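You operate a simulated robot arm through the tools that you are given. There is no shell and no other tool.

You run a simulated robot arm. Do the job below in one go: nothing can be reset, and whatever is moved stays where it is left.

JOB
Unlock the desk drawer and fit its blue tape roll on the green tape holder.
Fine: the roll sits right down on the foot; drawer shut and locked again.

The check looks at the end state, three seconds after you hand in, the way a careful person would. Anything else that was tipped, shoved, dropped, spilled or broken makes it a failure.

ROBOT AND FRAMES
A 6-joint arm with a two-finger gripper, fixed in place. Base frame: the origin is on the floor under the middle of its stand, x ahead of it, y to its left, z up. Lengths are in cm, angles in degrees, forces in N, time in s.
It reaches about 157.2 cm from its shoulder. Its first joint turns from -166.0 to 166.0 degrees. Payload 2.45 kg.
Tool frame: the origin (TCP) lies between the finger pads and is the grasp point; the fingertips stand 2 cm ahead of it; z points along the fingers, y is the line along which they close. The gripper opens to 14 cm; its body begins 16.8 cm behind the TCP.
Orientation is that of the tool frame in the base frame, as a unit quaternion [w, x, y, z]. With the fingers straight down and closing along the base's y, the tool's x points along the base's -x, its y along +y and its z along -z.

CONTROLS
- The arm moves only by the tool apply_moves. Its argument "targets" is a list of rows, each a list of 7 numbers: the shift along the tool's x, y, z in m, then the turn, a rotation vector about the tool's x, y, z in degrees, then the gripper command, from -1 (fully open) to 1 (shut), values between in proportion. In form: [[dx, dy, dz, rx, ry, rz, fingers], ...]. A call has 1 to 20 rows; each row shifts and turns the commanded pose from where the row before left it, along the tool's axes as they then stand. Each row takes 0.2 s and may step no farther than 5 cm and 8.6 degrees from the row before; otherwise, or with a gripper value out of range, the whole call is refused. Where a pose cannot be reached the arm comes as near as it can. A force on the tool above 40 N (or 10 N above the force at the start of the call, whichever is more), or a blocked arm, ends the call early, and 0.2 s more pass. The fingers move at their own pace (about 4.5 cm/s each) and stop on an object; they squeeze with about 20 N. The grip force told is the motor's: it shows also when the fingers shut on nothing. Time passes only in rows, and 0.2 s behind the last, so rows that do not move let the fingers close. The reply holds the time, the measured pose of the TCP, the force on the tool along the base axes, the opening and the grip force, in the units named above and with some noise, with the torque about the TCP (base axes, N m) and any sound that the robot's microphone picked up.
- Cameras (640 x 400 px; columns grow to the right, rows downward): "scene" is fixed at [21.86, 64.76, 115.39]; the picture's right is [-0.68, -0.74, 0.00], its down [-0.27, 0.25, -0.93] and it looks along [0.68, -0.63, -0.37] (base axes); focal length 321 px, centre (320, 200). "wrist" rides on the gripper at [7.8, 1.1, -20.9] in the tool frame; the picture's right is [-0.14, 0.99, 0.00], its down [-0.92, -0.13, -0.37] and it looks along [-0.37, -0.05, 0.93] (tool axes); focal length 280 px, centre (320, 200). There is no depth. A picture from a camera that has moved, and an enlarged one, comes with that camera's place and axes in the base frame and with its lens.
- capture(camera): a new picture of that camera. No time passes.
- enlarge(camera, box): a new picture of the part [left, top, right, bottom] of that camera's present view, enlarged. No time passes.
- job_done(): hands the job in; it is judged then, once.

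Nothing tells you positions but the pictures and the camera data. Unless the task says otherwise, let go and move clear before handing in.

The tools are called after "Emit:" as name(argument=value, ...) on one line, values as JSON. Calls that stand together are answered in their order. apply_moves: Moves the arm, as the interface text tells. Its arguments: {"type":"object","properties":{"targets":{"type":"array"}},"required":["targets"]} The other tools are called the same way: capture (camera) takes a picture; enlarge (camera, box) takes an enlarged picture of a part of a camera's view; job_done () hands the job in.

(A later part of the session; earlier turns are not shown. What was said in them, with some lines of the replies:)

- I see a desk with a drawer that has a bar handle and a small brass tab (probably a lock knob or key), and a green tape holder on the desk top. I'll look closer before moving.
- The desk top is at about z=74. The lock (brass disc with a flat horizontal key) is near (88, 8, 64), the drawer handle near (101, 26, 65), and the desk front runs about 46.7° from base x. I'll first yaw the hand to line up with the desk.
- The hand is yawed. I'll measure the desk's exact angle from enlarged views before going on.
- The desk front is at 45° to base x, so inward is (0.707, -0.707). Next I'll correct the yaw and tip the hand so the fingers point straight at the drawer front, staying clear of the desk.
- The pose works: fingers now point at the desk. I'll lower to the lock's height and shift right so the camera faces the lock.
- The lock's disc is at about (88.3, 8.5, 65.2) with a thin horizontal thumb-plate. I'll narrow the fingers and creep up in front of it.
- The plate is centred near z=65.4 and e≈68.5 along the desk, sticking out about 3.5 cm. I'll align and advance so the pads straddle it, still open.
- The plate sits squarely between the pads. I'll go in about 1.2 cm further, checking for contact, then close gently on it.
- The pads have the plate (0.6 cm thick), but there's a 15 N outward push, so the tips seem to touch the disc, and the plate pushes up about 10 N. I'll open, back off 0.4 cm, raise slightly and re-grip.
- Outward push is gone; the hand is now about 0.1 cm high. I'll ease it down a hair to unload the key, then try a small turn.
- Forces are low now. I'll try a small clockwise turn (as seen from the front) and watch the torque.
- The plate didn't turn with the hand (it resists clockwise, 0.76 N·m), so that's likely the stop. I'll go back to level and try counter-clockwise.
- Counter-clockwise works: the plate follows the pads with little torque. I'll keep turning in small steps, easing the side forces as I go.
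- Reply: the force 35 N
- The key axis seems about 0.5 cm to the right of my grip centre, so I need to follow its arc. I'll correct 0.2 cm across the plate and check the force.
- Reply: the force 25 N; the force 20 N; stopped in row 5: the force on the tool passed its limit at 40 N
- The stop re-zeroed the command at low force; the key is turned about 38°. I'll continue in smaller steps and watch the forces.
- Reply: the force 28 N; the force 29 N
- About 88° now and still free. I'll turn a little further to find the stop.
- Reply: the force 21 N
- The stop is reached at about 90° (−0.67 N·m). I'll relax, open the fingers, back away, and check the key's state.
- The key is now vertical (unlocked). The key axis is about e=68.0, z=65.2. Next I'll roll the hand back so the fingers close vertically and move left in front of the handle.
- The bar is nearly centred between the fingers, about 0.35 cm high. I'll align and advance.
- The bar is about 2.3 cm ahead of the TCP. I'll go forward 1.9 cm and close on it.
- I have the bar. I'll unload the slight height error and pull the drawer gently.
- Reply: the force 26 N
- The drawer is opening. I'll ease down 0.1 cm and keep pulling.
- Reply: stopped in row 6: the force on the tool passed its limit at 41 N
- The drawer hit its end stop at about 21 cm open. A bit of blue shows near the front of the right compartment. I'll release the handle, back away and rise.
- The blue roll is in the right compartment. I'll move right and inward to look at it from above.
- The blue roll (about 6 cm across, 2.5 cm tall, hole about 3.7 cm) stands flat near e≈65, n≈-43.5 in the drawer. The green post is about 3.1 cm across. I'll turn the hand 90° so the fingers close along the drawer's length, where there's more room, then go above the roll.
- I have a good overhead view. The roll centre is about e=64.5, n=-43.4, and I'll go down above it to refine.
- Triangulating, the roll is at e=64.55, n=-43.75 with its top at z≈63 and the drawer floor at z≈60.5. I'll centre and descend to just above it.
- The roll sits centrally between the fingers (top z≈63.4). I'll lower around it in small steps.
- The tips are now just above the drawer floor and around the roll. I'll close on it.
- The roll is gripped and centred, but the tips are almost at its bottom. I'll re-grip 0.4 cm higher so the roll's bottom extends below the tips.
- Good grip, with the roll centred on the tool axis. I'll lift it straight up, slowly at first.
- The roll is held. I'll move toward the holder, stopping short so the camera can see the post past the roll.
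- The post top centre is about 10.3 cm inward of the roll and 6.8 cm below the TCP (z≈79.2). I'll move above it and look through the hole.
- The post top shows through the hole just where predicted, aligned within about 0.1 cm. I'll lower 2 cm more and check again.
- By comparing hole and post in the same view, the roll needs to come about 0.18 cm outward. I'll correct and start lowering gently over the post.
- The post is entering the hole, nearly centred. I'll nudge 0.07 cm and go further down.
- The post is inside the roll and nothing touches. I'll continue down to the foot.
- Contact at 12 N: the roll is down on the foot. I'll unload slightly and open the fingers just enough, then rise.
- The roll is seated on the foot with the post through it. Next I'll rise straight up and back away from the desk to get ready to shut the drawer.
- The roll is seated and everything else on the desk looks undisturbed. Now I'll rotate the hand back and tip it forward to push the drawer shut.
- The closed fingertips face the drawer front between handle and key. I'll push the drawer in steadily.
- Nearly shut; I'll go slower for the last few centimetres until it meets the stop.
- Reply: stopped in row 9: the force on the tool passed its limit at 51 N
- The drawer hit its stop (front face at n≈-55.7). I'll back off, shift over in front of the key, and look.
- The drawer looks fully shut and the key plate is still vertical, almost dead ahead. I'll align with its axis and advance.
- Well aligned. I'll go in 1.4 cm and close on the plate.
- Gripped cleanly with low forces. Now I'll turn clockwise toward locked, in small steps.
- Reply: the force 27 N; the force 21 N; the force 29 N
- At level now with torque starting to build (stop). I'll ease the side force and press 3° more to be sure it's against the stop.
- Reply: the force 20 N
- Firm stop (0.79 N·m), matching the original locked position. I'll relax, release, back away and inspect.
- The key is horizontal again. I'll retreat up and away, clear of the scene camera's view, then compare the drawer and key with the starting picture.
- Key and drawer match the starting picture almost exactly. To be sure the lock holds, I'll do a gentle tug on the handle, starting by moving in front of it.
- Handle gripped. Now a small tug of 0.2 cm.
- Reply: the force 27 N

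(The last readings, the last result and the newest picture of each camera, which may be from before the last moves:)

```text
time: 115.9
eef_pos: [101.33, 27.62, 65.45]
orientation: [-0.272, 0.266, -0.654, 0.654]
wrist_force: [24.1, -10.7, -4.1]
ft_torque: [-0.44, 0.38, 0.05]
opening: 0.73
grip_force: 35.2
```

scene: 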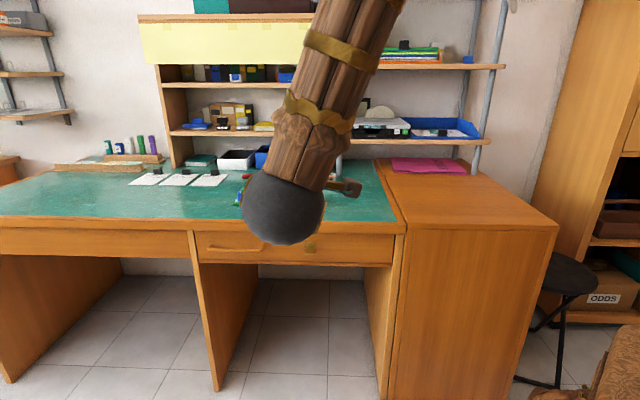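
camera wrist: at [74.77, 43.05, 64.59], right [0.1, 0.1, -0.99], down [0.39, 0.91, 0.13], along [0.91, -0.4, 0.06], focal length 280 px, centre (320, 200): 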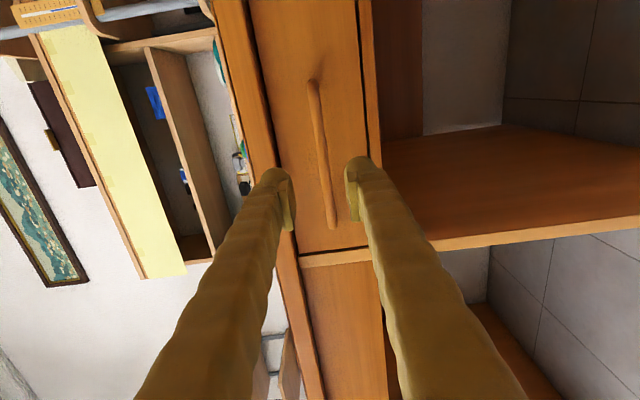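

The drawer resists with about 25 N at 0.2 cm, so it's locked. I'll push back to the seated position, release, and retreat.

Emit:
apply_moves(targets=[[0, 0, 0.001, 0, 0, 0, 1.0], [0, 0, 0.0012, 0, 0, 0, 1.0], [0, 0, 0, 0, 0, 0, 1.0], [0, 0, 0, 0, 0, 0, 0.8], [0, 0, 0, 0, 0, 0, 0.5], [0, 0, 0, 0, 0, 0, 0.4], [0, 0, 0, 0, 0, 0, 0.4], [0, 0, -0.02, 0, 0, 0, 0.4], [0, 0, -0.04, 0, 0, 0, 0.4], [0, 0, -0.05, 0, 0, 0, 0.4], [0, 0, -0.05, 0, 0, 0, 0.4], [0, 0, 0, 0, 0, 0, 0.4]])

Emit:
apply_moves(targets=[[0, -0.045, 0, 0, 0, 0, 0.4], [0, -0.045, 0, 0, 0, 0, 0.4], [0, -0.045, 0, 0, 0, 0, 0.4], [0, -0.045, 0, 0, 0, 0, 0.4], [0, -0.045, 0, 0, 0, 0, 0.4], [0, -0.045, 0, 0, 0, 0, 0.4], [0, -0.045, 0, 0, 0, 0, 0.4], [0, 0, 0, -8.5, 0, 0, 0.4], [0, 0, 0, -8.5, 0, 0, 0.4], [0, 0, 0, -8.5, 0, 0, 0.4], [0, 0, 0, -8.5, 0, 0, 0.4], [0, 0, 0, -8.5, 0, 0, 0.4], [0, 0, 0, -8.5, 0, 0, 0.4], [0, 0, 0, -8.5, 0, 0, 0.4], [0, 0, 0, -8.5, 0, 0, 0.4], [0, 0, 0, -8.5, 0, 0, 0.4], [0, 0, 0, -8.5, 0, 0, 0.4], [0, 0, 0, 0, 0, 0, 0.4]])

Emit:
capture(camera="scene")

Emit:
enlarge(camera="scene", box=[190, 160, 410, 290])

Emit:
enlarge(camera="scene", box=[280, 225, 360, 275])

Emit:
enlarge(camera="scene", box=[225, 175, 275, 215])

```text
time: 118.5
eef_pos: [89.87, 39.15, 65.65]
orientation: [-0.272, 0.267, -0.654, 0.654]
wrist_force: [-0.2, -0.7, 0.4]
ft_torque: [-0.02, 0.01, 0.04]
opening: 4.18
grip_force: 0.1
```

```text
time: 122.3
eef_pos: [89.83, 38.69, 96.96]
orientation: [0.02, -0.382, 0.923, -0.04]
wrist_force: [0.5, 1.0, 0.3]
ft_torque: [-0.01, -0.03, -0.03]
opening: 4.2
grip_force: 0.0
```

```text
taken
```

scene: 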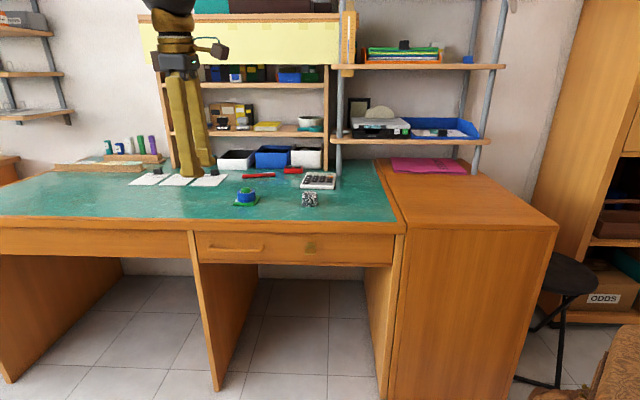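

```text
2.91 times, centred on (300, 225) of scene
camera zoom: at [21.86, 64.76, 115.39], right [-0.68, -0.74, 0.0], down [-0.27, 0.25, -0.93], along [0.68, -0.63, -0.37], focal length 934 px, centre (378, 127)
```

zoom: 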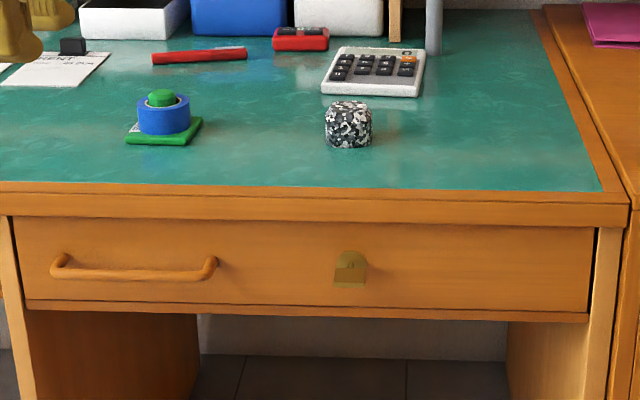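

```text
8.00 times, centred on (320, 250) of scene
camera zoom: at [21.86, 64.76, 115.39], right [-0.68, -0.74, 0.0], down [-0.27, 0.25, -0.93], along [0.68, -0.63, -0.37], focal length 2568 px, centre (320, -200)
```

zoom: 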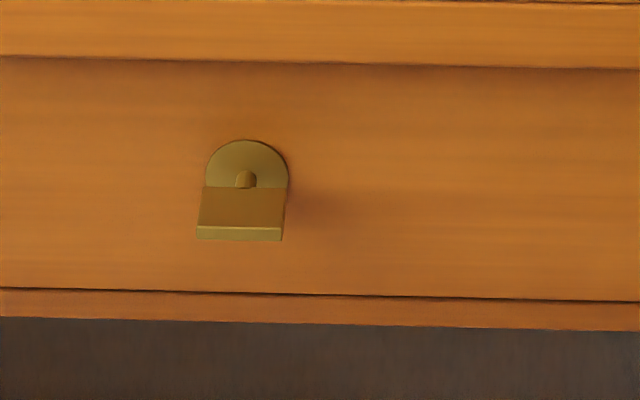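

```text
10.00 times, centred on (250, 195) of scene
camera zoom: at [21.86, 64.76, 115.39], right [-0.68, -0.74, 0.0], down [-0.27, 0.25, -0.93], along [0.68, -0.63, -0.37], focal length 3210 px, centre (1020, 250)
```

zoom: 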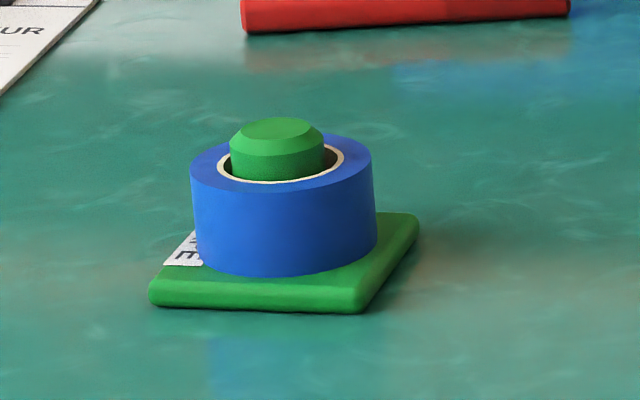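

Everything looks right, but the drawer front seems to sit about 0.2 cm out after my tug (lock play). I'll give it a light push back in with closed fingertips.

Emit:
apply_moves(targets=[[0, 0, 0, 8.5, 0, 0, 1], [0, 0, 0, 8.5, 0, 0, 1], [0, 0, 0, 8.5, 0, 0, 1], [0, 0, 0, 8.5, 0, 0, 1], [0, 0, 0, 8.5, 0, 0, 1], [0, 0, 0, 8.5, 0, 0, 1], [0, 0, 0, 8.5, 0, 0, 1], [0, 0, 0, 8.5, 0, 0, 1], [0, 0, 0, 8.5, 0, 0, 1], [0, 0, 0, 8.5, 0, 0, 1], [0.022, 0.045, 0, 0, 0, 0, 1], [0.022, 0.045, 0, 0, 0, 0, 1], [0.022, 0.045, 0, 0, 0, 0, 1], [0.022, 0.045, 0, 0, 0, 0, 1], [0.022, 0.045, 0, 0, 0, 0, 1], [0.022, 0.045, 0, 0, 0, 0, 1], [0.022, 0.047, 0, 0, 0, 0, 1], [0, 0, 0, 0, 0, 0, 1]])

Emit:
capture(camera="wrist")

```text
refused: row 17 steps farther than a row can; nothing moved
```

```text
taken
camera wrist: at [82.14, 35.1, 117.52], right [-0.6, 0.8, -0.09], down [0.72, 0.58, 0.38], along [0.36, 0.17, -0.92], focal length 280 px, centre (320, 200)
```

wrist: 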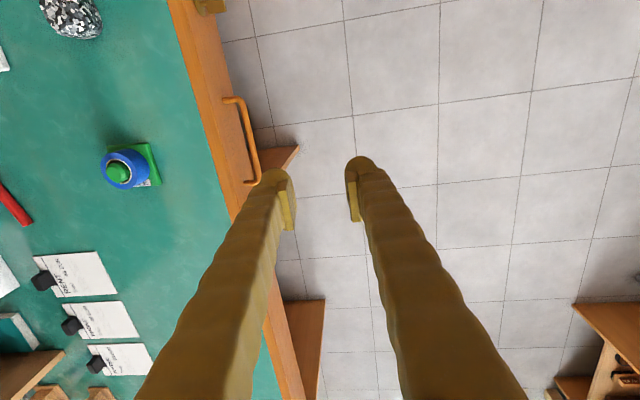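

The call was refused because one row was too long, so nothing moved. I'll repeat it with shorter steps.

Emit:
apply_moves(targets=[[0, 0, 0, 8.5, 0, 0, 1], [0, 0, 0, 8.5, 0, 0, 1], [0, 0, 0, 8.5, 0, 0, 1], [0, 0, 0, 8.5, 0, 0, 1], [0, 0, 0, 8.5, 0, 0, 1], [0, 0, 0, 8.5, 0, 0, 1], [0, 0, 0, 8.5, 0, 0, 1], [0, 0, 0, 8.5, 0, 0, 1], [0, 0, 0, 8.5, 0, 0, 1], [0, 0, 0, 8.5, 0, 0, 1], [0.02, 0.04, 0, 0, 0, 0, 1], [0.02, 0.04, 0, 0, 0, 0, 1], [0.02, 0.04, 0, 0, 0, 0, 1], [0.02, 0.04, 0, 0, 0, 0, 1], [0.02, 0.04, 0, 0, 0, 0, 1], [0.02, 0.04, 0, 0, 0, 0, 1], [0.02, 0.04, 0, 0, 0, 0, 1], [0.014, 0.037, 0, 0, 0, 0, 1], [0, 0, 0, 0, 0, 0, 1]])

Emit:
capture(camera="wrist")

```text
time: 126.3
eef_pos: [79.2, 27.99, 65.06]
orientation: [0.272, -0.266, 0.654, -0.654]
wrist_force: [-0.5, 0.4, -0.7]
ft_torque: [-0.01, 0.02, 0.04]
opening: 0.01
grip_force: 19.4
```

```text
taken
camera wrist: at [58.92, 37.13, 63.74], right [0.1, 0.1, -0.99], down [0.39, 0.91, 0.13], along [0.91, -0.4, 0.06], focal length 280 px, centre (320, 200)
```

wrist: 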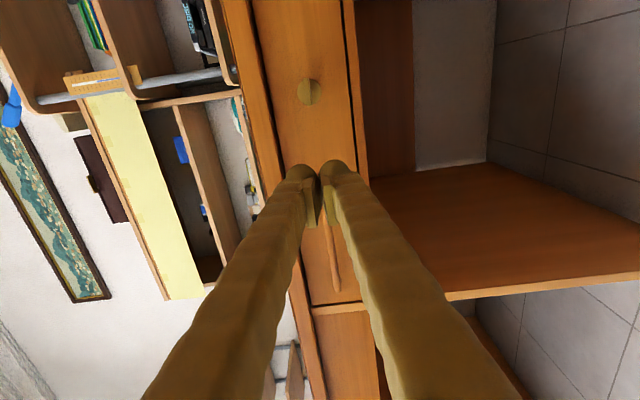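

Emit:
apply_moves(targets=[[0, 0, 0.03, 0, 0, 0, 1], [0, 0, 0.035, 0, 0, 0, 1], [0, 0, 0.035, 0, 0, 0, 1], [0, 0, 0.035, 0, 0, 0, 1], [0, 0, 0.02, 0, 0, 0, 1], [0, 0, 0.01, 0, 0, 0, 1], [0, 0, 0.003, 0, 0, 0, 1], [0, 0, 0.002, 0, 0, 0, 1], [0, 0, 0, 0, 0, 0, 1]])

```text
time: 128.3
eef_pos: [91.07, 15.92, 65.17]
orientation: [-0.272, 0.266, -0.653, 0.654]
wrist_force: [-0.3, 0.2, 0.4]
ft_torque: [0.02, 0.0, 0.01]
opening: 0.01
grip_force: 20.3
```

Emit:
apply_moves(targets=[[0, 0, 0.002, 0, 0, 0, 1], [0, 0, 0.001, 0, 0, 0, 1], [0, 0, 0.001, 0, 0, 0, 1], [0, 0, 0, 0, 0, 0, 1]])

```text
time: 129.3
eef_pos: [91.29, 15.58, 65.13]
orientation: [0.272, -0.267, 0.654, -0.654]
wrist_force: [0.1, 0.6, -0.6]
ft_torque: [-0.05, -0.03, -0.02]
opening: 0.0
grip_force: 20.0
```

Emit:
apply_moves(targets=[[0, 0, 0.001, 0, 0, 0, 1], [0, 0, 0.001, 0, 0, 0, 1], [0, 0, 0.001, 0, 0, 0, 1], [0, 0, 0, 0, 0, 0, 1]])

```text
time: 130.1
eef_pos: [91.49, 15.37, 65.18]
orientation: [-0.272, 0.268, -0.653, 0.654]
wrist_force: [-3.9, 2.9, 0.2]
ft_torque: [0.01, -0.01, 0.05]
opening: 0.61
grip_force: 28.9
stopped in row 4: the force on the tool passed its limit at 46 N (the readings are from after the stop); the commanded pose is now the measured one
```

The fingertips met the firm stop at n≈-55.8, the same as the fully shut position. I'll back off and rise clear, then take final pictures.

Emit:
apply_moves(targets=[[0, 0, -0.02, 0, 0, 0, 1], [0, 0, -0.04, 0, 0, 0, 1], [0, 0, -0.05, 0, 0, 0, 1], [0, 0, -0.05, 0, 0, 0, 1], [0, 0, -0.03, 0, 0, 0, 1], [0, -0.045, 0, 0, 0, 0, 1], [0, -0.045, 0, 0, 0, 0, 1], [0, -0.045, 0, 0, 0, 0, 1], [0, -0.045, 0, 0, 0, 0, 1], [0, -0.045, 0, 0, 0, 0, 1], [0, -0.045, 0, 0, 0, 0, 1], [0, -0.045, 0, 0, 0, 0, 1], [0, 0, 0, 0, 0, 0, 1]])

Emit:
apply_moves(targets=[[0, 0, 0, -8.5, 0, 0, 0.5], [0, 0, 0, -8.5, 0, 0, 0.5], [0, 0, 0, -8.5, 0, 0, 0.5], [0, 0, 0, -8.5, 0, 0, 0.5], [0, 0, 0, -8.5, 0, 0, 0.5], [0, 0, 0, -8.5, 0, 0, 0.5], [0, 0, 0, -8.5, 0, 0, 0.5], [0, 0, 0, -8.5, 0, 0, 0.5], [0, 0, 0, -8.5, 0, 0, 0.5], [0, 0, 0, -8.5, 0, 0, 0.5], [0, 0, 0, 0, 0, 0, 0.5]])

Emit:
capture(camera="scene")

Emit:
enlarge(camera="scene", box=[190, 160, 410, 290])

Emit:
enlarge(camera="scene", box=[280, 225, 360, 275])

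Emit:
enlarge(camera="scene", box=[130, 80, 350, 220])

```text
time: 132.9
eef_pos: [77.81, 28.97, 96.67]
orientation: [-0.272, 0.266, -0.653, 0.654]
wrist_force: [0.2, 0.1, -0.2]
ft_torque: [0.03, 0.01, -0.03]
opening: 0.02
grip_force: 29.2
```

```text
time: 135.3
eef_pos: [77.86, 28.8, 96.63]
orientation: [0.019, -0.381, 0.923, -0.04]
wrist_force: [-0.7, 0.8, 0.3]
ft_torque: [-0.02, 0.02, 0.0]
opening: 3.51
grip_force: 0.0
```

```text
taken
```

scene: 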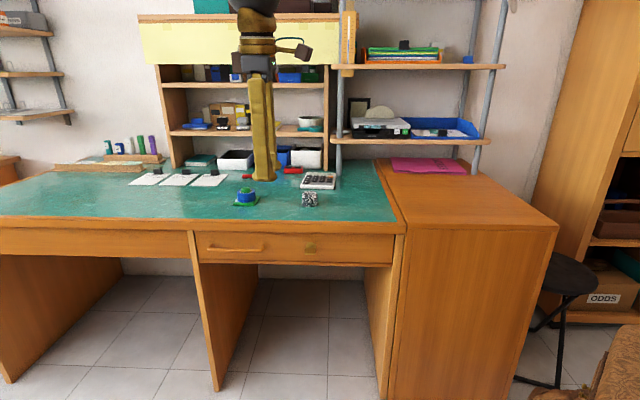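

```text
2.91 times, centred on (300, 225) of scene
camera zoom: at [21.86, 64.76, 115.39], right [-0.68, -0.74, 0.0], down [-0.27, 0.25, -0.93], along [0.68, -0.63, -0.37], focal length 934 px, centre (378, 127)
```

zoom: 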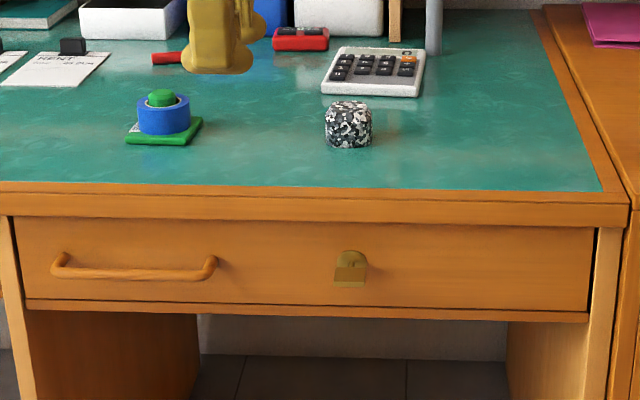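

```text
8.00 times, centred on (320, 250) of scene
camera zoom: at [21.86, 64.76, 115.39], right [-0.68, -0.74, 0.0], down [-0.27, 0.25, -0.93], along [0.68, -0.63, -0.37], focal length 2568 px, centre (320, -200)
```

zoom: 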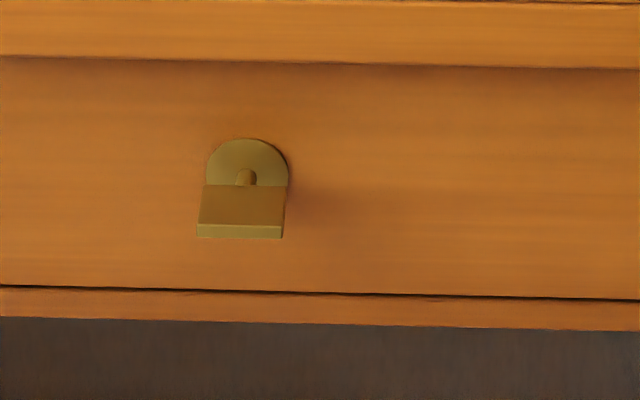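

```text
2.86 times, centred on (240, 150) of scene
camera zoom: at [21.86, 64.76, 115.39], right [-0.68, -0.74, 0.0], down [-0.27, 0.25, -0.93], along [0.68, -0.63, -0.37], focal length 917 px, centre (549, 343)
```

zoom: 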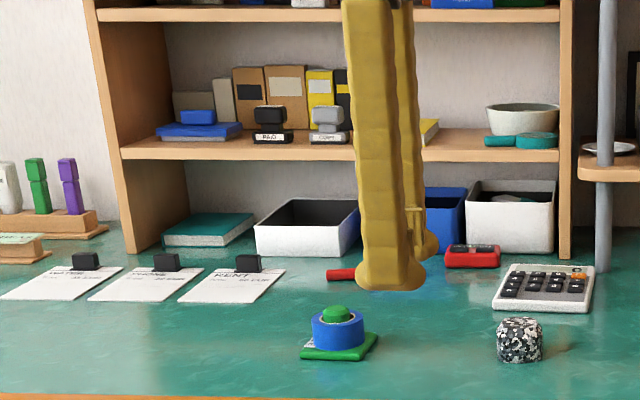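

The drawer front and the horizontal key now match the starting picture. The blue roll sits flat on the green holder's foot, everything else is where it was, and the hand is clear, so I'm handing the job in.

Emit:
job_done()

```text
The job is handed in.
```

The blue tape roll is on the green holder, sitting flat on its foot, and the drawer is shut and locked again.

- **Lock:** I turned the key a quarter turn counter-clockwise to unlock it, then back clockwise to its stop afterwards. A gentle tug on the handle met about 25 N, so the lock is holding.
- **Drawer:** After the tug it sat about 0.2 cm out, so I pushed it back in to its stop. The last picture matches the starting one.
- **Surroundings:** In the final pictures, nothing else on the desk or shelves looks moved or tipped. The hand was empty and clear before I handed in.

I handed the job in, but the reply didn't include the check's verdict.
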